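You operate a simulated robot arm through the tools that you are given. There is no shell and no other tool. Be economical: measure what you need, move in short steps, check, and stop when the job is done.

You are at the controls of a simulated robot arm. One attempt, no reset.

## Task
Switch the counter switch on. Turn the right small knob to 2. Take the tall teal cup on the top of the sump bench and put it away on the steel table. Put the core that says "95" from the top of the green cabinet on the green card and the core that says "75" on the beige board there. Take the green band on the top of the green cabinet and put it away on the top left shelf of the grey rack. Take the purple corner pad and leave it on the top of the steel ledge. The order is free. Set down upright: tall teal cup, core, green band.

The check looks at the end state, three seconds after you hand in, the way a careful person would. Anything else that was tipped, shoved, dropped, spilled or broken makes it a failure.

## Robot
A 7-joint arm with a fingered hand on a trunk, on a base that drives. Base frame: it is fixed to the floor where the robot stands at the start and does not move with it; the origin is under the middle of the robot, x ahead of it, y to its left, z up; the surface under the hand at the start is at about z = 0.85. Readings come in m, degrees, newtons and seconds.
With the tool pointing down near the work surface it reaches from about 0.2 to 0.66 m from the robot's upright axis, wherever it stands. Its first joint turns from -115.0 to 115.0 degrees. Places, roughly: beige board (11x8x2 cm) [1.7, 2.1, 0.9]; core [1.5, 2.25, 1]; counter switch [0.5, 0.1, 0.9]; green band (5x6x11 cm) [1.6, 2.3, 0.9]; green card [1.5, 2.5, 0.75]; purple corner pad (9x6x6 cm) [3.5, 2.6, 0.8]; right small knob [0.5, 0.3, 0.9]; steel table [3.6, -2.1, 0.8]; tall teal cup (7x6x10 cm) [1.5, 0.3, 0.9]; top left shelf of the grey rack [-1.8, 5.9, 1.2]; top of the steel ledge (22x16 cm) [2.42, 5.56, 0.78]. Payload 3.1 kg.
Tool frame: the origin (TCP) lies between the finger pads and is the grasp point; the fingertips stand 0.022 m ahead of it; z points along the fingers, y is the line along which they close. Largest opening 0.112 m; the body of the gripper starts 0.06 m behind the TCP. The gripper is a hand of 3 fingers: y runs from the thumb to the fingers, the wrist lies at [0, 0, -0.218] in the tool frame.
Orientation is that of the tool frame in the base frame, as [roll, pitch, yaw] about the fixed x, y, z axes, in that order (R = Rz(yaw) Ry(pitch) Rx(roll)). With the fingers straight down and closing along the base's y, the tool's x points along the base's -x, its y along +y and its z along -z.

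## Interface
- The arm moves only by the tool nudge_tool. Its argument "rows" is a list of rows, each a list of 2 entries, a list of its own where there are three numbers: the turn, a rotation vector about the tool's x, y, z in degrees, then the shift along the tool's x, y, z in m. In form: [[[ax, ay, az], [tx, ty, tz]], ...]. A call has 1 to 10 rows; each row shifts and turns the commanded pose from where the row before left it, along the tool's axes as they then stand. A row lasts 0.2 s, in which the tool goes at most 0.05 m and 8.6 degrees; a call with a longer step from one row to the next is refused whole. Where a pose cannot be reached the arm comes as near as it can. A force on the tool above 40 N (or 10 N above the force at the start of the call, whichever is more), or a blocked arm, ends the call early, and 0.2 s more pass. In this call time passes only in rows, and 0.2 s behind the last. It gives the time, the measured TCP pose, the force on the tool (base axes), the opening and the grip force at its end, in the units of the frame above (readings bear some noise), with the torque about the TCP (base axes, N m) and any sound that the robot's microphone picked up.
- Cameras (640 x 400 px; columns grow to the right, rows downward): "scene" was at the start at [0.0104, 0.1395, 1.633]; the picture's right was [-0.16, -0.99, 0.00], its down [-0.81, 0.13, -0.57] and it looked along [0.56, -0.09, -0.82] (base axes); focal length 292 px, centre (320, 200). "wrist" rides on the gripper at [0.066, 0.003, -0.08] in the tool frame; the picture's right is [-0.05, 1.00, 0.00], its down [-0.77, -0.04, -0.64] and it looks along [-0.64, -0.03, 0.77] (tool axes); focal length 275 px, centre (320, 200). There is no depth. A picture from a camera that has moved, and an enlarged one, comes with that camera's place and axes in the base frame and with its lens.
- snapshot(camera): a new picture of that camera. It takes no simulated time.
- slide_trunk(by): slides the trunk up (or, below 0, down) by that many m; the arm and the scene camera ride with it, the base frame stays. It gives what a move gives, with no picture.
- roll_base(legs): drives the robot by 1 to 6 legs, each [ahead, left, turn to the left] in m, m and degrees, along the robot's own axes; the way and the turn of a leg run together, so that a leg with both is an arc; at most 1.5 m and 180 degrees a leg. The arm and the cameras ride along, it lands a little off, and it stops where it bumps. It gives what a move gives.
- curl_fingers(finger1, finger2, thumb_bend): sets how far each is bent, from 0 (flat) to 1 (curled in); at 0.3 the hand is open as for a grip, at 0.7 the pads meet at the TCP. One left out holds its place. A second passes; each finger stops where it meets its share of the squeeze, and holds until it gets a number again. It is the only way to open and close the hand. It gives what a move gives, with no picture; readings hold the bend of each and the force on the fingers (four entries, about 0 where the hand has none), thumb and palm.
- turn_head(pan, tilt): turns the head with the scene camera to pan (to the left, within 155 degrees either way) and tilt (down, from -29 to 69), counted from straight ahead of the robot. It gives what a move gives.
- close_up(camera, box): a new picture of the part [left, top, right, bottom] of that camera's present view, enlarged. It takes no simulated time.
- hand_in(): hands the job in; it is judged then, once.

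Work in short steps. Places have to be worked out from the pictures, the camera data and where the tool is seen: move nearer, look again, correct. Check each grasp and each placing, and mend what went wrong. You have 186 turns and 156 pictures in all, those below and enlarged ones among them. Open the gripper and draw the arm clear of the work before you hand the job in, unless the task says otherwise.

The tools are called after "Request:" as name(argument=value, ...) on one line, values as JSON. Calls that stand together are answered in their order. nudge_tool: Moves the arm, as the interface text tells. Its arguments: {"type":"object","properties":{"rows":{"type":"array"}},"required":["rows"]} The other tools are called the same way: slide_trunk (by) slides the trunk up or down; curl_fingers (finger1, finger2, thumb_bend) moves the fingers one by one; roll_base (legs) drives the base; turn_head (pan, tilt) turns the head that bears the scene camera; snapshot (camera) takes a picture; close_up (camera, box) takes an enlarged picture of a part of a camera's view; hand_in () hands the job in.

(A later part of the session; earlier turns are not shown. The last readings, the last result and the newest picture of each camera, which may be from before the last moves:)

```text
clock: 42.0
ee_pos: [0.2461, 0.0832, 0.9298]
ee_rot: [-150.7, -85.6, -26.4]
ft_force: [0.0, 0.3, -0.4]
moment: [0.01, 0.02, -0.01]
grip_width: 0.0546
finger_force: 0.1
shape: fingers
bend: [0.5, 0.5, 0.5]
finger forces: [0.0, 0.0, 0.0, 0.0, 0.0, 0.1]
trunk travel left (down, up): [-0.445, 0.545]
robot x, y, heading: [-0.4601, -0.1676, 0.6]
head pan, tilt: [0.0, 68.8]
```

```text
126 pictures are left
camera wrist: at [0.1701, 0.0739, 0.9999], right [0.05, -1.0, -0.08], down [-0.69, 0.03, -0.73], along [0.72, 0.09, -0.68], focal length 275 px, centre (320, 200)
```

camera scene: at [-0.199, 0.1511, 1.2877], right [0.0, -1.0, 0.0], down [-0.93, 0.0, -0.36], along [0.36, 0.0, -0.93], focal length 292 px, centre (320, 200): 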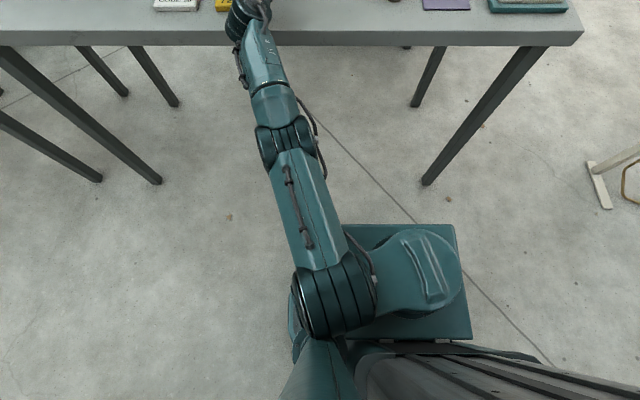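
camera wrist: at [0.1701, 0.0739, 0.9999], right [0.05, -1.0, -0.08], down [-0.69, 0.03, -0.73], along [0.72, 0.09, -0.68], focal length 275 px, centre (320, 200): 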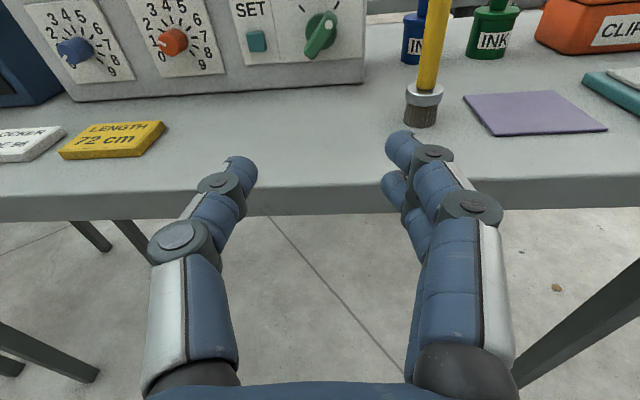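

Both controls are set and the brush is undisturbed. I raise the trunk and survey the room with the head.

Request:
slide_trunk(by=0.45)

Request:
turn_head(pan=45, tilt=25)

Request:
snapshot(camera="scene")

Request:
turn_head(pan=-10, tilt=25)

Request:
snapshot(camera="scene")

```text
refused: 0.45 is not a number from -0.4 to 0.4
```

```text
clock: 43.1
ee_pos: [0.2453, 0.0843, 0.9289]
ee_rot: [-148.2, -85.5, -29.0]
ft_force: [-1.0, 0.6, 0.0]
moment: [0.03, -0.03, 0.0]
grip_width: 0.0545
finger_force: 0.1
shape: fingers
bend: [0.5, 0.5, 0.5]
finger forces: [0.0, 0.0, 0.0, 0.1, 0.1, 0.0]
trunk travel left (down, up): [-0.445, 0.545]
robot x, y, heading: [-0.4565, -0.1706, 0.9]
head pan, tilt: [45.0, 25.0]
```

```text
125 pictures are left
camera scene: at [-0.4567, 0.0482, 1.347], right [0.71, -0.7, 0.0], down [-0.3, -0.3, -0.91], along [0.63, 0.65, -0.42], focal length 292 px, centre (320, 200)
```

scene: 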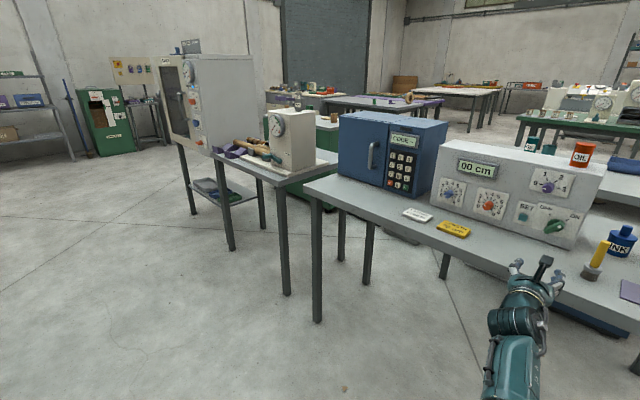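

```text
clock: 44.4
ee_pos: [0.2448, 0.0829, 0.9295]
ee_rot: [-148.1, -85.6, -29.0]
ft_force: [0.0, -0.3, 1.1]
moment: [0.01, -0.02, 0.04]
grip_width: 0.0544
finger_force: 0.1
shape: fingers
bend: [0.5, 0.5, 0.5]
finger forces: [0.0, 0.0, 0.0, 0.0, 0.0, 0.1]
trunk travel left (down, up): [-0.445, 0.545]
robot x, y, heading: [-0.4621, -0.1714, 0.6]
head pan, tilt: [-10.0, 25.0]
```

```text
124 pictures are left
camera scene: at [-0.4304, -0.0326, 1.3471], right [-0.16, -0.99, 0.0], down [-0.42, 0.07, -0.91], along [0.89, -0.15, -0.42], focal length 292 px, centre (320, 200)
```

scene: 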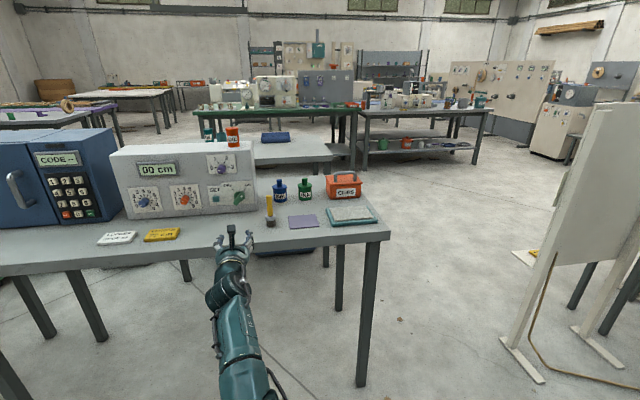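

The display now shows "00 cm" – switch is on. Now I raise the trunk and tuck the arm with the tool pointing down for travel.

Request:
slide_trunk(by=0.4)

Request:
nudge_tool(rows=[[[0, -8.5, 0], [0, 0, -0.03]], [[0, -8.5, 0], [-0.006, 0, -0.03]], [[0, -8.5, 0], [-0.012, 0, -0.028]], [[0, -8.5, 0], [-0.017, 0, -0.026]], [[0, -8.5, 0], [-0.02, 0, -0.022]], [[0, -8.5, 0], [-0.023, 0, -0.019]], [[0, -8.5, 0], [-0.026, 0, -0.015]], [[0, -8.5, 0], [-0.028, 0, -0.011]], [[0, -8.5, 0], [-0.03, 0, -0.007]], [[0, -8.5, 0], [-0.03, 0, -0.003]]])

Request:
turn_head(pan=-40, tilt=30)

Request:
snapshot(camera="scene")

```text
clock: 48.2
ee_pos: [0.2457, 0.0834, 1.3281]
ee_rot: [-148.8, -85.6, -28.5]
ft_force: [-0.1, 0.0, -0.7]
moment: [0.0, 0.0, -0.03]
grip_width: 0.0545
finger_force: 0.2
shape: fingers
bend: [0.5, 0.5, 0.5]
finger forces: [0.0, 0.1, 0.1, 0.0, 0.0, 0.0]
trunk travel left (down, up): [-0.845, 0.145]
robot x, y, heading: [-0.4613, -0.1712, 0.6]
head pan, tilt: [-10.0, 25.0]
```

```text
clock: 50.4
ee_pos: [-0.0554, 0.0683, 1.3143]
ee_rot: [-177.6, -1.0, 2.8]
ft_force: [-0.2, -0.4, 0.3]
moment: [-0.01, 0.01, -0.02]
grip_width: 0.0544
finger_force: 0.0
shape: fingers
bend: [0.5, 0.5, 0.5]
finger forces: [0.0, 0.1, 0.1, 0.0, 0.0, 0.0]
trunk travel left (down, up): [-0.845, 0.145]
robot x, y, heading: [-0.4576, -0.1688, 0.5]
head pan, tilt: [-10.0, 25.0]
```

```text
clock: 51.4
ee_pos: [-0.0554, 0.0692, 1.3144]
ee_rot: [-177.7, -1.2, 2.8]
ft_force: [0.1, 0.1, -0.1]
moment: [-0.03, -0.02, 0.01]
grip_width: 0.0546
finger_force: 0.2
shape: fingers
bend: [0.5, 0.5, 0.5]
finger forces: [0.1, 0.0, 0.0, 0.0, 0.0, 0.0]
trunk travel left (down, up): [-0.845, 0.145]
robot x, y, heading: [-0.457, -0.1712, 0.5]
head pan, tilt: [-40.0, 30.0]
```

```text
123 pictures are left
camera scene: at [-0.4513, -0.0748, 1.7391], right [-0.63, -0.77, 0.0], down [-0.39, 0.32, -0.87], along [0.67, -0.55, -0.5], focal length 292 px, centre (320, 200)
```

scene: 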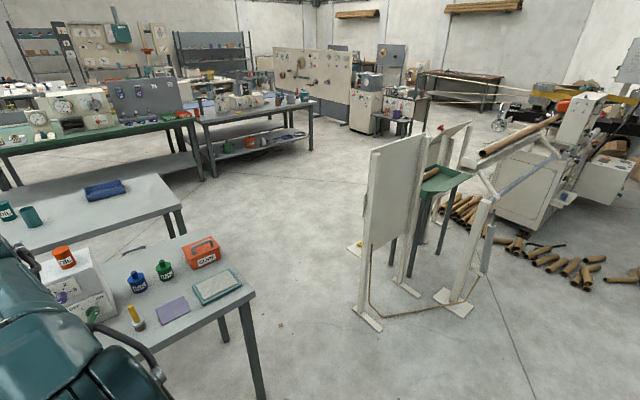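

I have a map: gap between counter end (y≈−0.38) and easel (y≈−1.1). I drive right, then ahead through the gap in two stages.

Request:
roll_base(legs=[[0, -0.55, -0.5], [0.8, 0, 0]])

Request:
turn_head(pan=-30, tilt=45)

Request:
snapshot(camera="scene")

```text
clock: 58.4
ee_pos: [0.7465, -0.4989, 1.3143]
ee_rot: [-177.8, -1.1, 1.6]
ft_force: [-0.8, 0.3, 0.9]
moment: [0.02, 0.01, -0.01]
grip_width: 0.0542
finger_force: 0.1
shape: fingers
bend: [0.5, 0.5, 0.5]
finger forces: [0.1, 0.0, 0.1, 0.0, 0.0, 0.1]
trunk travel left (down, up): [-0.845, 0.145]
robot x, y, heading: [0.3428, -0.7277, -0.5]
head pan, tilt: [-40.0, 30.0]
```

```text
clock: 59.2
ee_pos: [0.7468, -0.4989, 1.3152]
ee_rot: [-177.7, -1.2, 1.5]
ft_force: [-0.2, -0.2, 1.7]
moment: [-0.04, 0.0, 0.02]
grip_width: 0.0547
finger_force: 0.0
shape: fingers
bend: [0.5, 0.5, 0.5]
finger forces: [0.0, 0.1, 0.0, 0.0, 0.0, 0.0]
trunk travel left (down, up): [-0.845, 0.145]
robot x, y, heading: [0.3387, -0.7296, -0.6]
head pan, tilt: [-30.0, 45.0]
```

```text
122 pictures are left
camera scene: at [0.3481, -0.6176, 1.7165], right [-0.51, -0.86, 0.0], down [-0.61, 0.36, -0.71], along [0.61, -0.36, -0.71], focal length 292 px, centre (320, 200)
```

scene: 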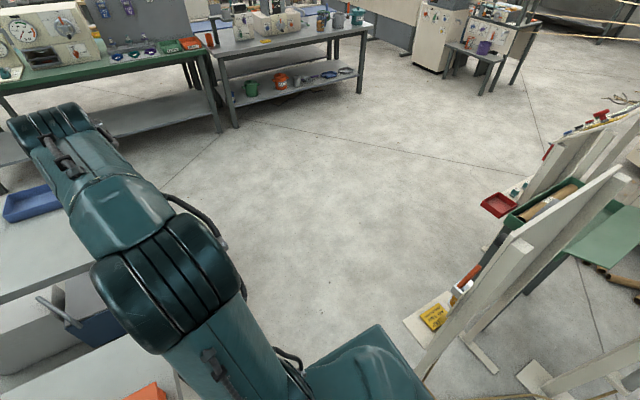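

Clear path ahead. I continue past the bench, then move left behind it and turn around to face the cup.

Request:
roll_base(legs=[[1.2, 0, 0.5], [0.95, 0, 0], [0, 1.05, 0], [0, 0, 180]])

Request:
turn_head(pan=0, tilt=50)

Request:
snapshot(camera="scene")

Request:
snapshot(camera="wrist")

```text
clock: 82.2
ee_pos: [2.0654, 0.114, 1.3146]
ee_rot: [-177.7, -1.3, -178.3]
ft_force: [0.1, -0.3, 0.2]
moment: [-0.01, -0.01, 0.01]
grip_width: 0.0546
finger_force: 0.1
shape: fingers
bend: [0.5, 0.5, 0.5]
finger forces: [0.0, 0.1, 0.0, 0.1, 0.0, 0.0]
trunk travel left (down, up): [-0.845, 0.145]
robot x, y, heading: [2.4784, 0.3482, 179.4]
head pan, tilt: [-30.0, 45.0]
```

```text
clock: 83.1
ee_pos: [2.0653, 0.1145, 1.3158]
ee_rot: [-177.6, -1.3, -178.3]
ft_force: [0.4, -0.7, -0.5]
moment: [0.03, 0.0, 0.02]
grip_width: 0.0545
finger_force: 0.0
shape: fingers
bend: [0.5, 0.5, 0.5]
finger forces: [0.0, 0.0, 0.1, 0.0, 0.0, 0.1]
trunk travel left (down, up): [-0.845, 0.145]
robot x, y, heading: [2.4715, 0.3485, 179.5]
head pan, tilt: [0.0, 50.0]
```

```text
121 pictures are left
camera scene: at [2.4543, 0.1902, 1.7096], right [0.01, 1.0, 0.0], down [0.77, -0.01, -0.64], along [-0.64, 0.01, -0.77], focal length 292 px, centre (320, 200)
```

scene: 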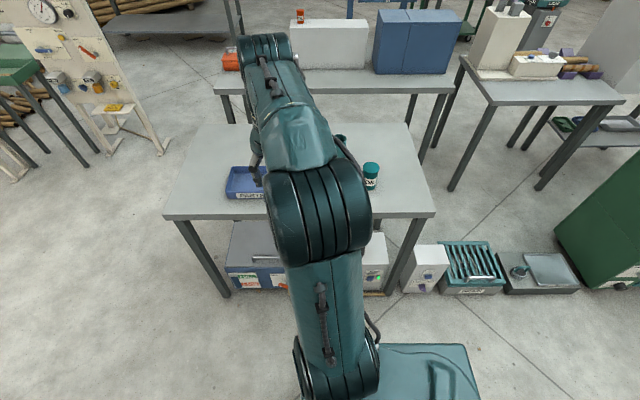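

```text
120 pictures are left
camera wrist: at [2.0, 0.12, 1.3959], right [0.02, 1.0, -0.04], down [0.78, 0.01, 0.62], along [0.62, -0.04, -0.78], focal length 275 px, centre (320, 200)
```

wrist: 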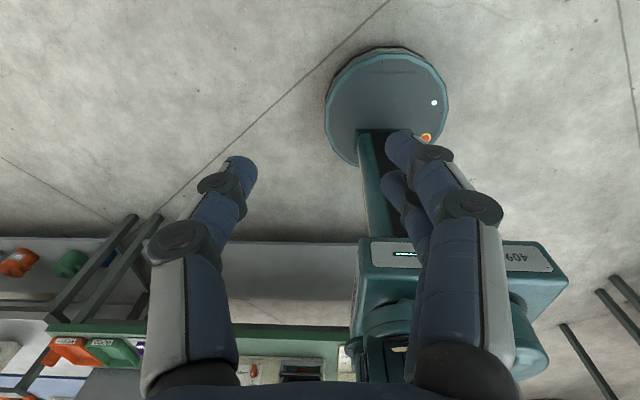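

I'm behind the bench. I swing the tool back by ~170° so the wrist camera looks ahead, then move closer.

Request:
nudge_tool(rows=[[[0, 0, -8.5], [0, 0, 0]], [[0, 0, -8.5], [0, 0, 0]], [[0, 0, -8.5], [0, 0, 0]], [[0, 0, -8.5], [0, 0, 0]], [[0, 0, -8.5], [0, 0, 0]], [[0, 0, -8.5], [0, 0, 0]], [[0, 0, -8.5], [0, 0, 0]], [[0, 0, -8.5], [0, 0, 0]], [[0, 0, -8.5], [0, 0, 0]], [[0, 0, -8.5], [0, 0, 0]]])

Request:
nudge_tool(rows=[[[0, 0, -8.5], [0, 0, 0]], [[0, 0, -8.5], [0, 0, 0]], [[0, 0, -8.5], [0, 0, 0]], [[0, 0, -8.5], [0, 0, 0]], [[0, 0, -8.5], [0, 0, 0]], [[0, 0, -8.5], [0, 0, 0]], [[0, 0, -8.5], [0, 0, 0]], [[0, 0, -8.5], [0, 0, 0]], [[0, 0, -8.5], [0, 0, 0]], [[0, 0, -8.5], [0, 0, 0]]])

Request:
roll_base(legs=[[0.33, 0, 0]])

Request:
curl_fingers(finger1=0.3, finger2=0.3, thumb_bend=0.3)

Request:
snapshot(camera="wrist")

```text
clock: 85.3
ee_pos: [2.0658, 0.1163, 1.3156]
ee_rot: [179.0, -2.5, -93.0]
ft_force: [-0.8, -0.3, 0.7]
moment: [0.0, 0.0, -0.05]
grip_width: 0.0546
finger_force: 0.0
shape: fingers
bend: [0.5, 0.5, 0.5]
finger forces: [0.0, 0.2, 0.0, 0.1, 0.0, 0.1]
trunk travel left (down, up): [-0.845, 0.145]
robot x, y, heading: [2.4748, 0.3435, 179.4]
head pan, tilt: [0.0, 50.0]
```

```text
clock: 87.5
ee_pos: [2.0646, 0.1164, 1.3149]
ee_rot: [177.5, 0.8, -8.2]
ft_force: [0.0, -0.1, 0.3]
moment: [-0.01, 0.0, 0.0]
grip_width: 0.0547
finger_force: 0.0
shape: fingers
bend: [0.5, 0.5, 0.5]
finger forces: [0.1, 0.1, 0.0, 0.1, 0.0, 0.0]
trunk travel left (down, up): [-0.845, 0.145]
robot x, y, heading: [2.4761, 0.3475, 179.4]
head pan, tilt: [0.0, 50.0]
```

```text
clock: 89.7
ee_pos: [1.7296, 0.118, 1.3146]
ee_rot: [177.4, 0.9, -8.2]
ft_force: [-0.2, 0.0, -0.2]
moment: [0.0, 0.01, -0.02]
grip_width: 0.0545
finger_force: 0.0
shape: fingers
bend: [0.5, 0.5, 0.5]
finger forces: [0.1, 0.0, 0.0, 0.1, 0.0, 0.0]
trunk travel left (down, up): [-0.845, 0.145]
robot x, y, heading: [2.1412, 0.3439, 179.5]
head pan, tilt: [0.0, 50.0]
```

```text
clock: 90.7
ee_pos: [1.7305, 0.1193, 1.3154]
ee_rot: [177.4, 0.8, -8.3]
ft_force: [0.6, 0.0, 0.1]
moment: [-0.01, 0.0, -0.03]
grip_width: 0.111
finger_force: 0.2
shape: fingers
bend: [0.3, 0.3, 0.3]
finger forces: [0.0, 0.0, 0.1, 0.0, 0.0, 0.0]
trunk travel left (down, up): [-0.845, 0.145]
robot x, y, heading: [2.1399, 0.3484, 179.5]
head pan, tilt: [0.0, 50.0]
```

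```text
119 pictures are left
camera wrist: at [1.7977, 0.1091, 1.394], right [-0.19, -0.98, 0.04], down [-0.75, 0.17, 0.64], along [-0.64, 0.09, -0.76], focal length 275 px, centre (320, 200)
```

wrist: 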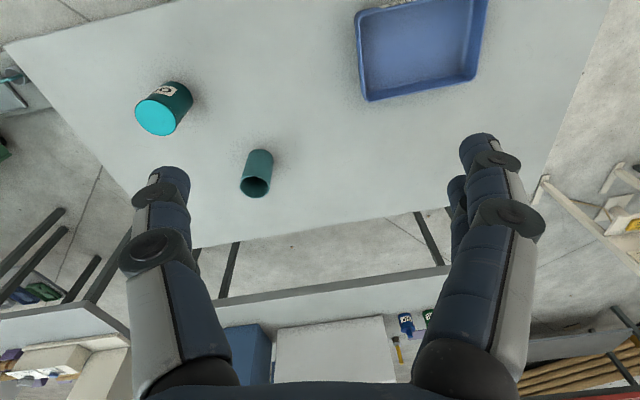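

The plain teal cup is at about (1.50, 0.28), base z≈0.85. I inch the base ahead and bring the hand above it.

Request:
roll_base(legs=[[0.04, 0, 0]])

Request:
nudge_tool(rows=[[[0, 0, 0], [-0.0352, -0.022, 0.02]], [[0, 0, 0], [-0.0352, -0.022, 0.02]], [[0, 0, 0], [-0.0352, -0.022, 0.02]], [[0, 0, 0], [-0.0352, -0.022, 0.02]], [[0, 0, 0], [-0.0352, -0.022, 0.02]], [[0, 0, 0], [-0.0352, -0.022, 0.02]]])

Request:
snapshot(camera="wrist")

```text
clock: 91.6
ee_pos: [1.6941, 0.1175, 1.3154]
ee_rot: [177.6, 0.9, -8.4]
ft_force: [0.2, -0.5, -0.1]
moment: [-0.02, 0.02, 0.0]
grip_width: 0.111
finger_force: 0.0
shape: fingers
bend: [0.3, 0.3, 0.3]
finger forces: [0.1, 0.0, 0.0, 0.1, 0.0, 0.1]
trunk travel left (down, up): [-0.845, 0.145]
robot x, y, heading: [2.0997, 0.3524, 179.5]
head pan, tilt: [0.0, 50.0]
```

```text
clock: 93.0
ee_pos: [1.4967, 0.2753, 1.1948]
ee_rot: [177.6, 0.7, -8.2]
ft_force: [-0.1, 0.4, 1.1]
moment: [-0.01, 0.03, -0.01]
grip_width: 0.1111
finger_force: 0.1
shape: fingers
bend: [0.3, 0.3, 0.3]
finger forces: [0.0, 0.0, 0.0, 0.1, 0.1, 0.0]
trunk travel left (down, up): [-0.845, 0.145]
robot x, y, heading: [2.1002, 0.3534, 179.5]
head pan, tilt: [0.0, 50.0]
```

```text
118 pictures are left
camera wrist: at [1.5644, 0.2663, 1.274], right [-0.19, -0.98, 0.04], down [-0.75, 0.17, 0.64], along [-0.64, 0.09, -0.76], focal length 275 px, centre (320, 200)
```

wrist: 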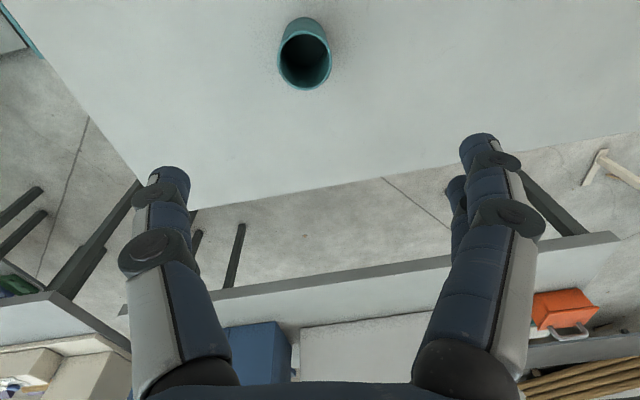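

Rim centre refined to (1.489, 0.284), z≈0.945. I align, untilt, and descend partway.

Request:
nudge_tool(rows=[[[2.4, -0.7, 0], [-0.0092, -0.0077, 0.03]], [[0, 0, 0], [0, 0, 0.045]], [[0, 0, 0], [0, 0, 0.045]], [[0, 0, 0], [0, 0, 0.045]]])

Request:
snapshot(camera="wrist")

```text
clock: 94.0
ee_pos: [1.4852, 0.2842, 1.0256]
ee_rot: [179.9, 1.4, -8.3]
ft_force: [-0.5, 0.1, -0.3]
moment: [0.03, 0.01, 0.01]
grip_width: 0.1113
finger_force: 0.1
shape: fingers
bend: [0.3, 0.3, 0.3]
finger forces: [0.1, 0.0, 0.1, 0.0, 0.0, 0.0]
trunk travel left (down, up): [-0.845, 0.145]
robot x, y, heading: [2.1005, 0.3475, 179.6]
head pan, tilt: [0.0, 50.0]
```

```text
117 pictures are left
camera wrist: at [1.5511, 0.2714, 1.104], right [-0.19, -0.98, 0.0], down [-0.74, 0.15, 0.65], along [-0.64, 0.12, -0.76], focal length 275 px, centre (320, 200)
```

wrist: 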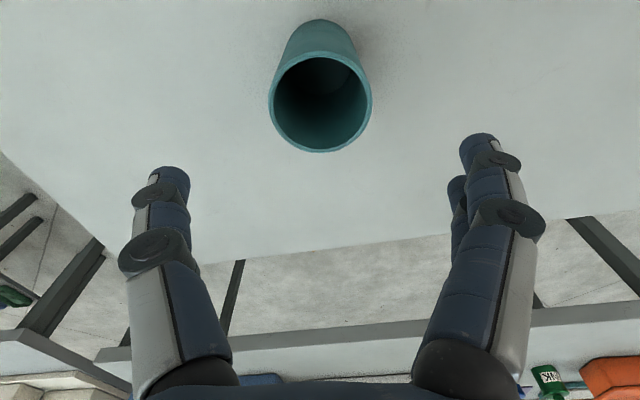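

Centred. I descend to z≈0.905 and grip.

Request:
nudge_tool(rows=[[[0, -1.4, 0], [0.005, 0, 0.04]], [[0, 0, 0], [0, 0, 0.04]], [[0, 0, 0], [0, 0, 0.037]]])

Request:
curl_fingers(finger1=0.6, finger2=0.6, thumb_bend=0.6)

Request:
snapshot(camera="wrist")

```text
clock: 94.8
ee_pos: [1.4853, 0.2824, 0.9098]
ee_rot: [179.9, 2.9, -8.4]
ft_force: [0.3, 0.9, 1.4]
moment: [-0.02, 0.0, 0.01]
grip_width: 0.1112
finger_force: 0.1
shape: fingers
bend: [0.3, 0.3, 0.3]
finger forces: [0.0, 0.0, 0.1, 0.0, 0.5, 0.0]
trunk travel left (down, up): [-0.845, 0.145]
robot x, y, heading: [2.0962, 0.3508, 179.5]
head pan, tilt: [0.0, 50.0]
```

```text
clock: 95.8
ee_pos: [1.4866, 0.2817, 0.911]
ee_rot: [179.9, 2.9, -8.4]
ft_force: [-1.5, -0.5, 3.0]
moment: [-0.08, 0.05, -0.02]
grip_width: 0.053
finger_force: 18.7
shape: fingers
bend: [0.52, 0.55, 0.56]
finger forces: [8.2, 11.7, 0.0, 0.0, 17.6, 0.0]
trunk travel left (down, up): [-0.845, 0.145]
robot x, y, heading: [2.1043, 0.3479, 179.4]
head pan, tilt: [0.0, 50.0]
```

```text
116 pictures are left
camera wrist: at [1.5555, 0.2691, 0.9874], right [-0.19, -0.98, 0.0], down [-0.72, 0.14, 0.67], along [-0.66, 0.12, -0.74], focal length 275 px, centre (320, 200)
```

wrist: 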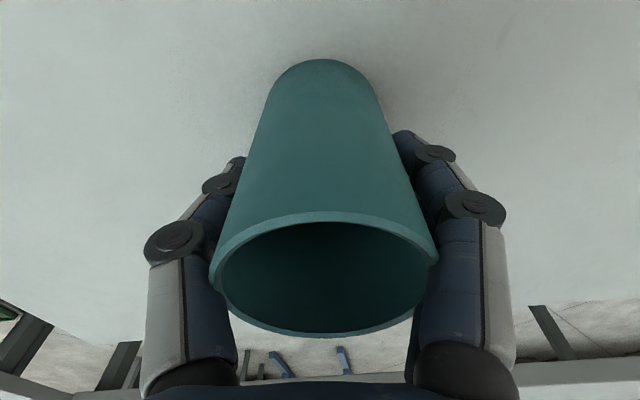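

Cup gripped (~18 N). I lift it with the trunk and arm, then tuck.

Request:
nudge_tool(rows=[[[0, 2.9, 0], [0, 0, -0.04]], [[0, 0, 0], [0, 0, -0.045]], [[0, 0, 0], [0, 0, -0.045]], [[0, 0, 0], [0.03, 0, -0.035]], [[0, 0, 0], [0.03, 0, -0.035]], [[0, 0, 0], [0.03, 0, -0.035]], [[0, 0, 0], [0.03, 0, -0.035]], [[0, 0, 0], [0.03, 0, -0.035]], [[0, 0, 0], [0.03, 0, -0.035]]])

Request:
snapshot(camera="wrist")

```text
clock: 97.8
ee_pos: [1.6701, 0.2571, 1.2481]
ee_rot: [179.9, 0.0, -8.3]
ft_force: [-0.7, 0.6, -0.9]
moment: [0.01, 0.03, 0.05]
grip_width: 0.0529
finger_force: 16.8
shape: fingers
bend: [0.52, 0.55, 0.56]
finger forces: [8.3, 10.2, 0.0, 0.1, 15.5, 0.0]
trunk travel left (down, up): [-0.845, 0.145]
robot x, y, heading: [2.1036, 0.3474, 179.4]
head pan, tilt: [0.0, 50.0]
```

```text
115 pictures are left
camera wrist: at [1.735, 0.2441, 1.3289], right [-0.19, -0.98, 0.0], down [-0.76, 0.15, 0.64], along [-0.62, 0.12, -0.77], focal length 275 px, centre (320, 200)
```

wrist: 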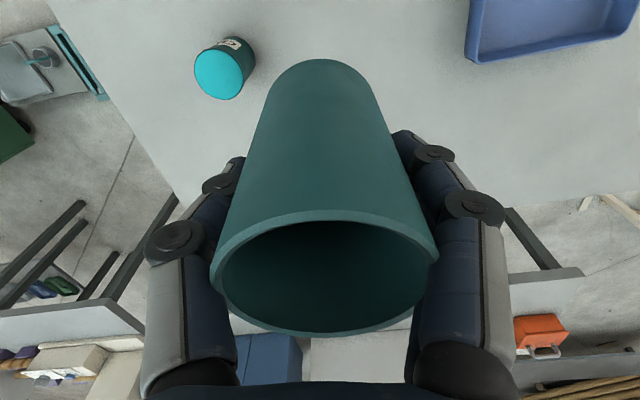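

Cup lifted cleanly. I drive back, across to y≈−2.0, and turn to face the steel table.

Request:
roll_base(legs=[[-0.35, 0, 0], [0, 1.2, 0], [0, 1.15, 0], [0, 0, 180]])

Request:
turn_head(pan=0, tilt=38)

Request:
snapshot(camera="scene")

```text
clock: 118.5
ee_pos: [2.9247, -1.8788, 1.2483]
ee_rot: [179.9, 0.0, 174.9]
ft_force: [0.1, 0.7, -1.0]
moment: [0.01, 0.01, 0.01]
grip_width: 0.0528
finger_force: 16.6
shape: fingers
bend: [0.52, 0.55, 0.56]
finger forces: [8.2, 9.7, 0.0, 0.0, 14.9, 0.0]
trunk travel left (down, up): [-0.845, 0.145]
robot x, y, heading: [2.4972, -1.9972, 2.6]
head pan, tilt: [0.0, 50.0]
```

```text
clock: 119.3
ee_pos: [2.9245, -1.8794, 1.2481]
ee_rot: [179.8, 0.1, 174.9]
ft_force: [0.1, 0.6, -0.9]
moment: [0.03, 0.01, 0.01]
grip_width: 0.0526
finger_force: 16.3
shape: fingers
bend: [0.52, 0.55, 0.56]
finger forces: [8.3, 9.7, 0.1, 0.0, 15.0, 0.0]
trunk travel left (down, up): [-0.845, 0.145]
robot x, y, heading: [2.4983, -1.9958, 2.5]
head pan, tilt: [0.0, 38.0]
```

```text
114 pictures are left
camera scene: at [2.5161, -1.8428, 1.7267], right [0.05, -1.0, 0.0], down [-0.62, -0.03, -0.79], along [0.79, 0.04, -0.62], focal length 292 px, centre (320, 200)
```

scene: 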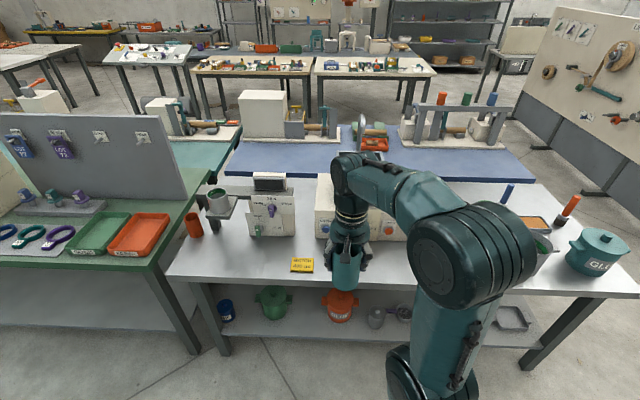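

Free spot on the steel table's front left at about (3.27, −1.52), left of the yellow card. I drive so the hand comes near it.

Request:
roll_base(legs=[[0, 0.36, -2.5], [0.27, 0, 0]])

Request:
turn_head(pan=10, tilt=50)

Request:
snapshot(camera="scene")

Request:
snapshot(camera="wrist")

```text
clock: 123.1
ee_pos: [3.1934, -1.5372, 1.2475]
ee_rot: [179.9, 0.0, 172.2]
ft_force: [-0.1, 0.1, -1.0]
moment: [-0.04, 0.0, -0.01]
grip_width: 0.0524
finger_force: 15.8
shape: fingers
bend: [0.52, 0.55, 0.56]
finger forces: [8.2, 9.7, 0.0, 0.1, 15.0, 0.0]
trunk travel left (down, up): [-0.845, 0.145]
robot x, y, heading: [2.7596, -1.6313, 0.0]
head pan, tilt: [0.0, 38.0]
```

```text
clock: 123.8
ee_pos: [3.1941, -1.5365, 1.2472]
ee_rot: [179.9, 0.0, 172.2]
ft_force: [-0.1, -0.3, -0.2]
moment: [-0.02, 0.0, -0.05]
grip_width: 0.0526
finger_force: 16.9
shape: fingers
bend: [0.52, 0.55, 0.56]
finger forces: [8.2, 9.7, 0.1, 0.0, 15.0, 0.0]
trunk travel left (down, up): [-0.845, 0.145]
robot x, y, heading: [2.7587, -1.633, -0.1]
head pan, tilt: [10.0, 50.0]
```

```text
113 pictures are left
camera scene: at [2.7763, -1.4684, 1.7096], right [0.17, -0.98, 0.0], down [-0.75, -0.13, -0.64], along [0.63, 0.11, -0.77], focal length 292 px, centre (320, 200)
```

scene: 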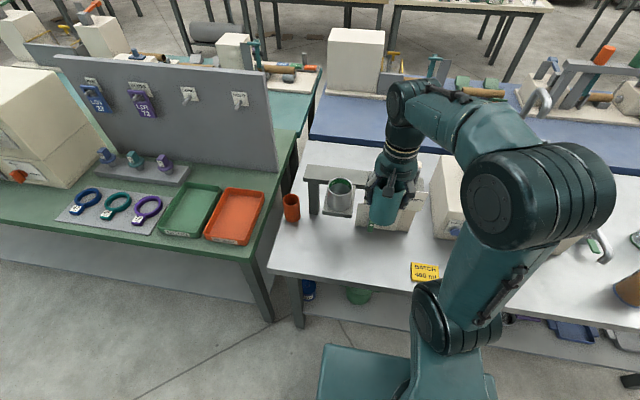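

```text
112 pictures are left
camera wrist: at [3.1278, -1.5254, 1.3281], right [0.18, 0.98, 0.0], down [0.76, -0.14, 0.64], along [0.63, -0.11, -0.77], focal length 275 px, centre (320, 200)
```

wrist: 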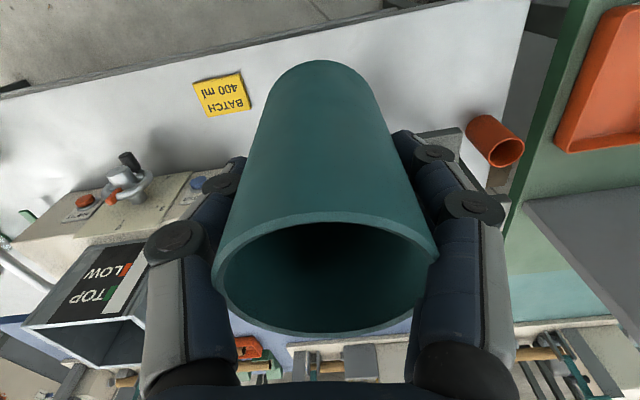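

Table top z≈0.805; target TCP (3.28, −1.48, 0.872). I move over and descend most of the way, then look.

Request:
nudge_tool(rows=[[[0, 0, 0], [-0.0262, 0.0227, 0.03]], [[0, 0, 0], [-0.0262, 0.0227, 0.03]], [[0, 0, 0], [-0.0262, 0.0227, 0.03]], [[0, 0, 0], [0, 0, 0.045]], [[0, 0, 0], [0, 0, 0.045]], [[0, 0, 0], [0, 0, 0.045]], [[0, 0, 0], [0, 0, 0.045]], [[0, 0, 0], [0, 0, 0.045]]])

Request:
snapshot(camera="scene")

Request:
snapshot(camera="wrist")

```text
clock: 125.1
ee_pos: [3.2804, -1.478, 1.0648]
ee_rot: [179.8, 0.3, 172.3]
ft_force: [-1.4, -1.0, -0.5]
moment: [-0.04, 0.11, 0.0]
grip_width: 0.0524
finger_force: 25.5
shape: fingers
bend: [0.57, 0.54, 0.58]
finger forces: [21.5, 3.8, 0.0, 0.1, 25.9, 0.0]
trunk travel left (down, up): [-0.845, 0.145]
robot x, y, heading: [2.7632, -1.6337, 0.0]
head pan, tilt: [10.0, 50.0]
stopped in row 6: the force on the tool passed its limit at 91 N (the readings are from after the stop); the commanded pose is now the measured one
```

```text
111 pictures are left
camera scene: at [2.7737, -1.4684, 1.7094], right [0.17, -0.98, 0.0], down [-0.75, -0.13, -0.64], along [0.63, 0.11, -0.77], focal length 292 px, centre (320, 200)
```

scene: 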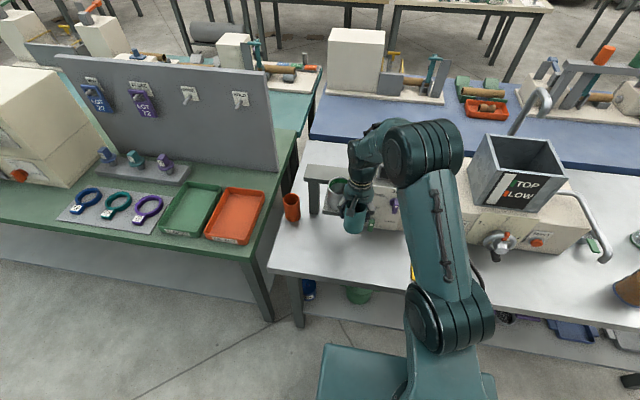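

```text
110 pictures are left
camera wrist: at [3.2142, -1.4666, 1.1449], right [0.18, 0.98, 0.0], down [0.76, -0.14, 0.64], along [0.63, -0.11, -0.77], focal length 275 px, centre (320, 200)
```

wrist: 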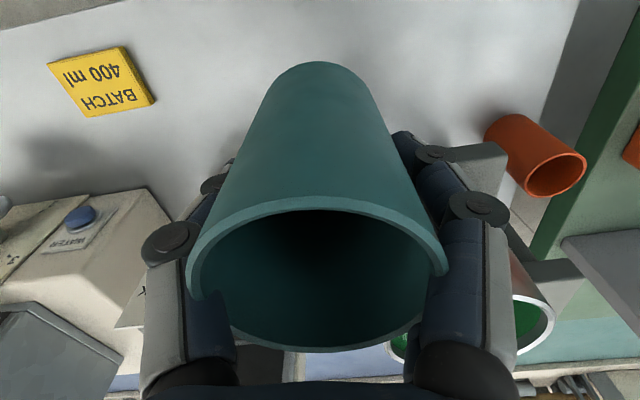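

The hand touched the scale's vessel behind it. I go straight up and away from it, then inspect.

Request:
nudge_tool(rows=[[[0, 0, 0], [0, 0, -0.02]], [[0, 0, 0], [0, 0, -0.04]], [[0, 0, 0], [0.04, 0, -0.02]], [[0, 0, 0], [0.045, 0, 0]], [[0, 0, 0], [0.03, 0.03, 0]]])

Request:
close_up(camera="scene", box=[260, 120, 460, 320])

Request:
snapshot(camera="wrist")

```text
clock: 126.3
ee_pos: [3.1697, -1.4314, 1.1434]
ee_rot: [179.9, 0.3, 172.4]
ft_force: [-0.6, 0.3, -0.6]
moment: [-0.03, 0.01, 0.04]
grip_width: 0.0523
finger_force: 24.1
shape: fingers
bend: [0.56, 0.55, 0.57]
finger forces: [20.0, 4.3, 0.0, 0.0, 23.7, 0.0]
trunk travel left (down, up): [-0.845, 0.145]
robot x, y, heading: [2.7617, -1.6316, -0.2]
head pan, tilt: [10.0, 50.0]
```

```text
2.00 times, centred on (360, 220) of scene
camera zoom: at [2.7762, -1.465, 1.7092], right [0.17, -0.98, 0.0], down [-0.75, -0.13, -0.64], along [0.63, 0.11, -0.77], focal length 584 px, centre (240, 160)
```

zoom: 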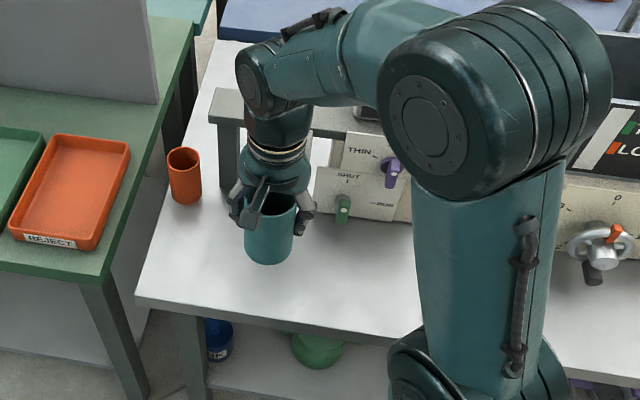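

```text
108 pictures are left
camera wrist: at [3.1045, -1.4202, 1.2231], right [0.18, 0.98, 0.0], down [0.76, -0.14, 0.64], along [0.63, -0.11, -0.77], focal length 275 px, centre (320, 200)
```

wrist: 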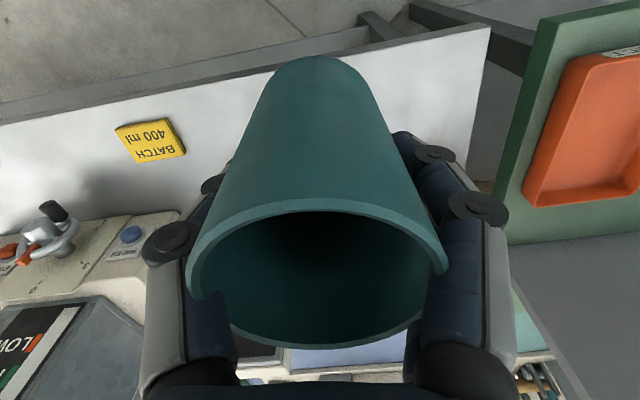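

The hand hides the vessel; I back the base and look.

Request:
roll_base(legs=[[-0.3, 0, 0]])

Request:
turn_head(pan=15, tilt=38)

Request:
snapshot(camera="scene")

Request:
close_up(camera="scene", box=[260, 120, 460, 270])

```text
clock: 128.4
ee_pos: [2.8682, -1.4332, 1.1427]
ee_rot: [179.7, 0.5, 172.5]
ft_force: [0.7, 0.1, -0.2]
moment: [0.0, -0.04, 0.03]
grip_width: 0.0523
finger_force: 23.4
shape: fingers
bend: [0.56, 0.55, 0.57]
finger forces: [20.1, 4.3, 0.0, 0.1, 23.6, 0.0]
trunk travel left (down, up): [-0.845, 0.145]
robot x, y, heading: [2.4592, -1.632, 0.0]
head pan, tilt: [10.0, 50.0]
```

```text
clock: 129.1
ee_pos: [2.869, -1.4321, 1.1429]
ee_rot: [179.8, 0.2, 172.3]
ft_force: [0.8, 0.0, -0.1]
moment: [-0.04, 0.02, 0.0]
grip_width: 0.052
finger_force: 23.5
shape: fingers
bend: [0.56, 0.55, 0.57]
finger forces: [20.1, 4.3, 0.0, 0.0, 23.7, 0.0]
trunk travel left (down, up): [-0.845, 0.145]
robot x, y, heading: [2.4592, -1.6317, 0.1]
head pan, tilt: [15.0, 38.0]
```

```text
107 pictures are left
camera scene: at [2.4814, -1.4595, 1.7267], right [0.26, -0.97, 0.0], down [-0.59, -0.16, -0.79], along [0.76, 0.2, -0.62], focal length 292 px, centre (320, 200)
```

scene: 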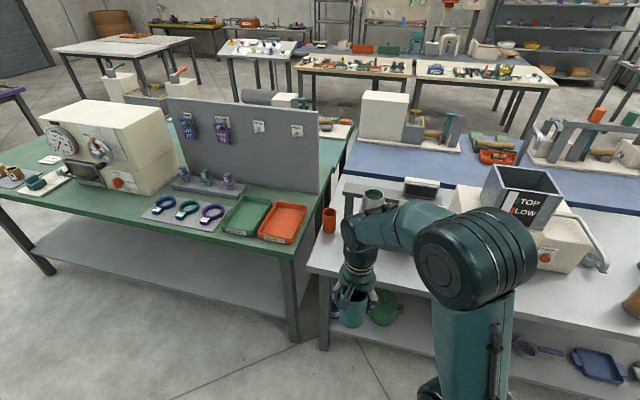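

```text
2.67 times, centred on (360, 195) of scene
camera zoom: at [2.4814, -1.4595, 1.7267], right [0.26, -0.97, 0.0], down [-0.59, -0.16, -0.79], along [0.76, 0.2, -0.62], focal length 779 px, centre (213, 213)
```

zoom: 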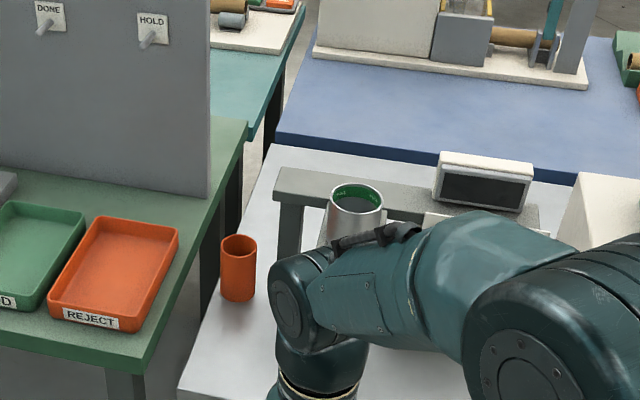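

I step right to see the vessel unobstructed.

Request:
roll_base(legs=[[0, -0.4, 0]])

Request:
turn_head(pan=28, tilt=38)

Request:
close_up(camera="scene", box=[220, 100, 420, 300])

```text
clock: 131.6
ee_pos: [2.8696, -1.8238, 1.144]
ee_rot: [179.7, 0.4, 172.6]
ft_force: [0.5, -0.3, 0.2]
moment: [0.01, -0.03, 0.01]
grip_width: 0.0523
finger_force: 23.8
shape: fingers
bend: [0.56, 0.55, 0.57]
finger forces: [20.0, 4.2, 0.0, 0.1, 23.7, 0.0]
trunk travel left (down, up): [-0.845, 0.145]
robot x, y, heading: [2.4612, -2.0221, 0.3]
head pan, tilt: [15.0, 38.0]
```

```text
clock: 132.3
ee_pos: [2.8685, -1.8232, 1.1434]
ee_rot: [179.7, 0.2, 172.6]
ft_force: [0.6, 0.2, -0.9]
moment: [0.0, 0.0, -0.02]
grip_width: 0.0522
finger_force: 24.0
shape: fingers
bend: [0.56, 0.55, 0.57]
finger forces: [20.0, 4.3, 0.0, 0.0, 23.6, 0.0]
trunk travel left (down, up): [-0.845, 0.145]
robot x, y, heading: [2.4596, -2.0233, 0.3]
head pan, tilt: [28.0, 38.0]
```

```text
2.00 times, centred on (320, 200) of scene
camera zoom: at [2.4752, -1.8324, 1.7267], right [0.47, -0.88, 0.0], down [-0.54, -0.29, -0.79], along [0.69, 0.37, -0.62], focal length 584 px, centre (320, 200)
```

zoom: 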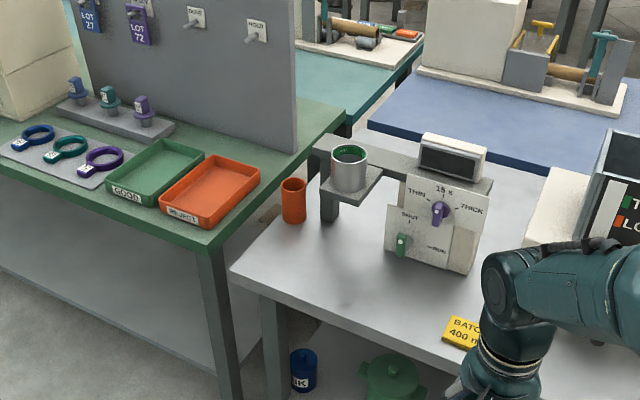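

The vessel stands upright on its platform as before. New spot: (3.255, −1.585), clear of platform and card. I drive there.

Request:
roll_base(legs=[[0, 0.235, 0], [0.3, 0, 0]])

Request:
turn_head(pan=8, tilt=50)

Request:
snapshot(camera="scene")

```text
clock: 135.7
ee_pos: [3.1702, -1.588, 1.144]
ee_rot: [179.6, 0.2, 172.7]
ft_force: [0.5, 0.3, -0.8]
moment: [0.02, 0.01, 0.0]
grip_width: 0.0521
finger_force: 23.5
shape: fingers
bend: [0.56, 0.55, 0.57]
finger forces: [20.0, 4.4, 0.0, 0.0, 23.7, 0.1]
trunk travel left (down, up): [-0.845, 0.145]
robot x, y, heading: [2.7612, -1.7884, 0.1]
head pan, tilt: [28.0, 38.0]
```

```text
clock: 136.6
ee_pos: [3.1692, -1.5886, 1.1443]
ee_rot: [179.7, 0.4, 172.6]
ft_force: [-0.4, -0.4, -0.5]
moment: [0.01, 0.02, 0.0]
grip_width: 0.052
finger_force: 23.9
shape: fingers
bend: [0.56, 0.55, 0.57]
finger forces: [19.8, 4.3, 0.0, 0.1, 23.6, 0.0]
trunk travel left (down, up): [-0.845, 0.145]
robot x, y, heading: [2.7606, -1.7918, 0.1]
head pan, tilt: [8.0, 50.0]
```

```text
104 pictures are left
camera scene: at [2.7754, -1.6265, 1.7096], right [0.14, -0.99, 0.0], down [-0.76, -0.11, -0.64], along [0.64, 0.09, -0.77], focal length 292 px, centre (320, 200)
```

scene: 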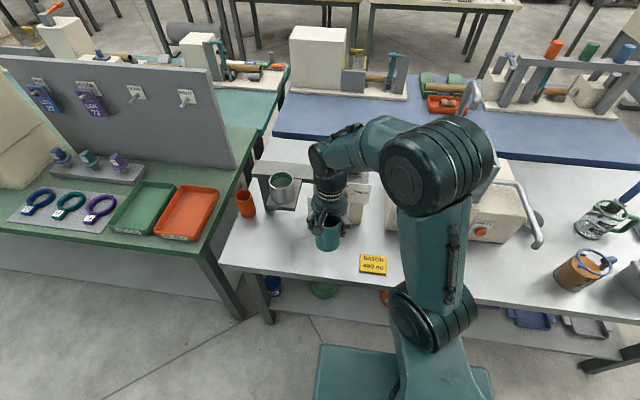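

Moving forward 0.085 and descending to just above the surface.

Request:
nudge_tool(rows=[[[0, 0, 0], [-0.042, 0.007, 0]], [[0, 0, 0], [-0.042, 0.007, 0]], [[0, 0, 0], [0, 0, 0.04]], [[0, 0, 0], [0, 0, 0.04]], [[0, 0, 0], [0, 0, 0.04]], [[0, 0, 0], [0, 0, 0.04]], [[0, 0, 0], [0, 0, 0.04]], [[0, 0, 0], [0, 0, 0.04]]])

Request:
snapshot(camera="scene")

Request:
snapshot(camera="wrist")

```text
clock: 138.3
ee_pos: [3.2552, -1.5839, 0.9029]
ee_rot: [179.7, 0.3, 172.5]
ft_force: [-0.5, -0.2, -1.1]
moment: [-0.04, -0.02, -0.01]
grip_width: 0.0519
finger_force: 22.6
shape: fingers
bend: [0.56, 0.55, 0.57]
finger forces: [18.2, 4.2, 0.0, 0.0, 21.7, 0.0]
trunk travel left (down, up): [-0.845, 0.145]
robot x, y, heading: [2.7582, -1.7865, 0.3]
head pan, tilt: [8.0, 50.0]
```

```text
103 pictures are left
camera scene: at [2.7767, -1.626, 1.7095], right [0.14, -0.99, 0.0], down [-0.76, -0.11, -0.64], along [0.64, 0.09, -0.77], focal length 292 px, centre (320, 200)
```

scene: 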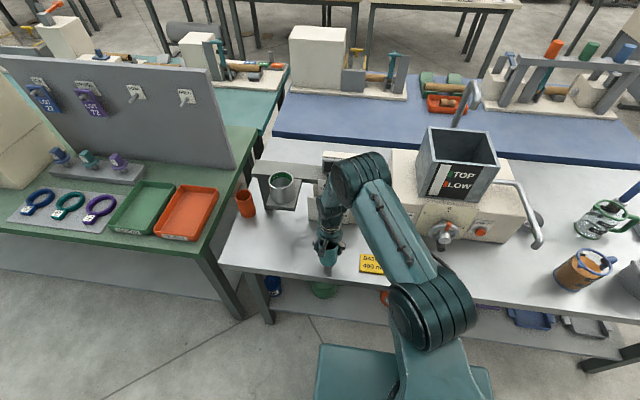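

```text
102 pictures are left
camera wrist: at [3.1894, -1.5727, 0.9834], right [0.18, 0.98, 0.01], down [0.76, -0.14, 0.64], along [0.63, -0.11, -0.77], focal length 275 px, centre (320, 200)
```

wrist: 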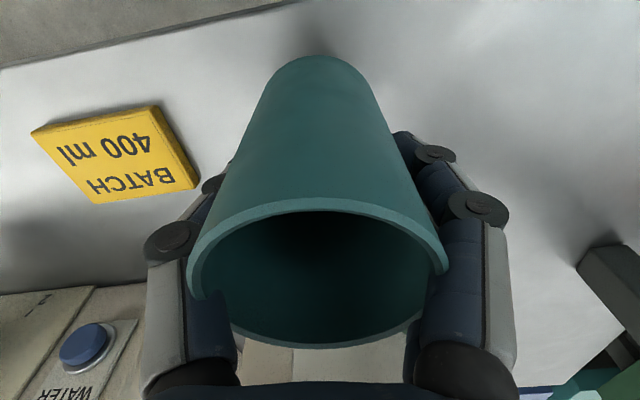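

Edge margin is small, so I shift 15 mm further in while descending slowly.

Request:
nudge_tool(rows=[[[0, 0, 0], [-0.015, 0.002, 0.01]], [[0, 0, 0], [0, 0, 0.01]], [[0, 0, 0], [0, 0, 0.005]], [[0, 0, 0], [0, 0, 0.003]]])

```text
clock: 139.3
ee_pos: [3.2712, -1.5838, 0.8766]
ee_rot: [179.7, 0.3, 172.6]
ft_force: [-1.1, 0.3, 0.1]
moment: [0.03, 0.01, 0.01]
grip_width: 0.0517
finger_force: 22.0
shape: fingers
bend: [0.56, 0.55, 0.57]
finger forces: [18.0, 4.1, 0.0, 0.1, 21.6, 0.0]
trunk travel left (down, up): [-0.845, 0.145]
robot x, y, heading: [2.7639, -1.7873, 0.3]
head pan, tilt: [8.0, 50.0]
```

No contact yet; down in 2 mm steps.

Request:
nudge_tool(rows=[[[0, 0, 0], [0, 0, 0.003]], [[0, 0, 0], [0, 0, 0.002]], [[0, 0, 0], [0, 0, 0.002]]])

```text
clock: 140.2
ee_pos: [3.2711, -1.5845, 0.869]
ee_rot: [179.7, 0.2, 172.6]
ft_force: [-0.8, -0.3, -0.4]
moment: [0.01, -0.01, 0.02]
grip_width: 0.0517
finger_force: 21.7
shape: fingers
bend: [0.56, 0.55, 0.57]
finger forces: [18.1, 4.1, 0.0, 0.0, 21.6, 0.0]
trunk travel left (down, up): [-0.845, 0.145]
robot x, y, heading: [2.7625, -1.7889, -0.3]
head pan, tilt: [8.0, 50.0]
```

Request:
nudge_tool(rows=[[[0, 0, 0], [0, 0, 0.003]], [[0, 0, 0], [0, 0, 0.003]], [[0, 0, 0], [0, 0, 0.002]]])

Request:
close_up(camera="scene", box=[270, 200, 390, 300])

```text
clock: 140.9
ee_pos: [3.271, -1.5839, 0.8601]
ee_rot: [179.7, 0.3, 172.7]
ft_force: [0.1, -0.5, 0.1]
moment: [0.03, 0.01, 0.02]
grip_width: 0.052
finger_force: 21.6
shape: fingers
bend: [0.56, 0.55, 0.57]
finger forces: [18.2, 4.1, 0.0, 0.1, 21.5, 0.0]
trunk travel left (down, up): [-0.845, 0.145]
robot x, y, heading: [2.7595, -1.7885, 0.4]
head pan, tilt: [8.0, 50.0]
```

```text
4.00 times, centred on (330, 250) of scene
camera zoom: at [2.7758, -1.6266, 1.7096], right [0.14, -0.99, 0.0], down [-0.76, -0.11, -0.64], along [0.64, 0.09, -0.77], focal length 1168 px, centre (280, 0)
```

zoom: 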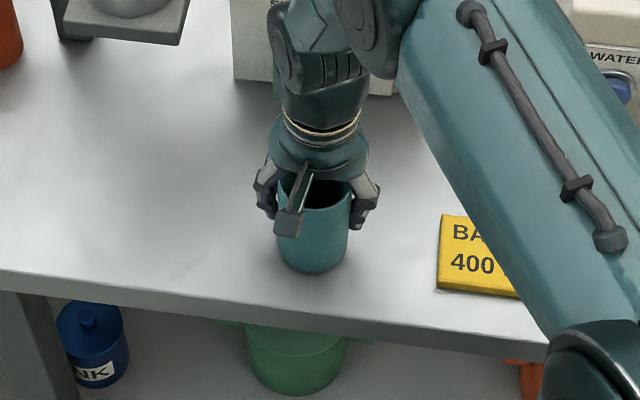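

Still a small gap, it seems; continuing in small steps.

Request:
nudge_tool(rows=[[[0, 0, 0], [0, 0, 0.003]], [[0, 0, 0], [0, 0, 0.003]], [[0, 0, 0], [0, 0, 0.002]]])

```text
clock: 141.8
ee_pos: [3.2703, -1.5836, 0.8567]
ee_rot: [179.6, 0.4, 172.5]
ft_force: [1.2, 2.4, 17.1]
moment: [-0.01, 0.07, 0.01]
grip_width: 0.0518
finger_force: 27.0
shape: fingers
bend: [0.56, 0.55, 0.57]
finger forces: [23.5, 4.7, 0.0, 0.0, 26.5, 0.0]
trunk travel left (down, up): [-0.845, 0.145]
robot x, y, heading: [2.7596, -1.7844, 0.3]
head pan, tilt: [8.0, 50.0]
```

Contact (17 N). I ease up 2 mm and open the fingers gradually.

Request:
nudge_tool(rows=[[[0, 0, 0], [0, 0, -0.003]]])

Request:
curl_fingers(finger1=0.48, finger2=0.48, thumb_bend=0.5)

Request:
curl_fingers(finger1=0.35, finger2=0.35, thumb_bend=0.35)

Request:
snapshot(camera="wrist")

```text
clock: 142.2
ee_pos: [3.2715, -1.5827, 0.856]
ee_rot: [179.7, 0.2, 172.5]
ft_force: [0.2, 1.1, 1.7]
moment: [0.08, -0.08, 0.02]
grip_width: 0.052
finger_force: 22.2
shape: fingers
bend: [0.56, 0.55, 0.57]
finger forces: [18.7, 4.8, 0.0, 0.0, 21.5, 0.0]
trunk travel left (down, up): [-0.845, 0.145]
robot x, y, heading: [2.7577, -1.7908, 0.2]
head pan, tilt: [8.0, 50.0]
```

```text
clock: 143.2
ee_pos: [3.2718, -1.5842, 0.8558]
ee_rot: [179.7, 0.3, 172.6]
ft_force: [-0.1, 0.4, -0.3]
moment: [-0.01, -0.01, 0.0]
grip_width: 0.0636
finger_force: 9.2
shape: fingers
bend: [0.48, 0.48, 0.5]
finger forces: [9.0, 0.1, 0.0, 0.1, 9.1, 0.0]
trunk travel left (down, up): [-0.845, 0.145]
robot x, y, heading: [2.764, -1.7869, 0.4]
head pan, tilt: [8.0, 50.0]
```

```text
clock: 144.2
ee_pos: [3.2708, -1.5849, 0.8557]
ee_rot: [179.7, 0.3, 172.6]
ft_force: [-0.1, -0.6, -0.5]
moment: [-0.02, -0.02, 0.04]
grip_width: 0.0975
finger_force: 0.1
shape: fingers
bend: [0.35, 0.35, 0.35]
finger forces: [0.5, 0.1, 0.0, 0.0, 0.6, 0.1]
trunk travel left (down, up): [-0.845, 0.145]
robot x, y, heading: [2.7604, -1.786, 0.1]
head pan, tilt: [8.0, 50.0]
```

```text
100 pictures are left
camera wrist: at [3.2058, -1.572, 0.9361], right [0.17, 0.98, 0.01], down [0.76, -0.14, 0.64], along [0.63, -0.11, -0.77], focal length 275 px, centre (320, 200)
```

wrist: 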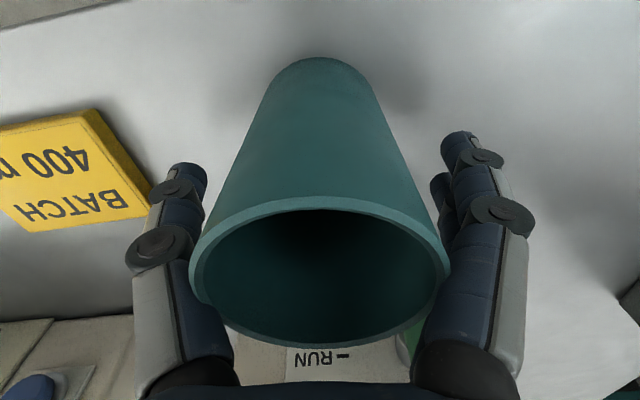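

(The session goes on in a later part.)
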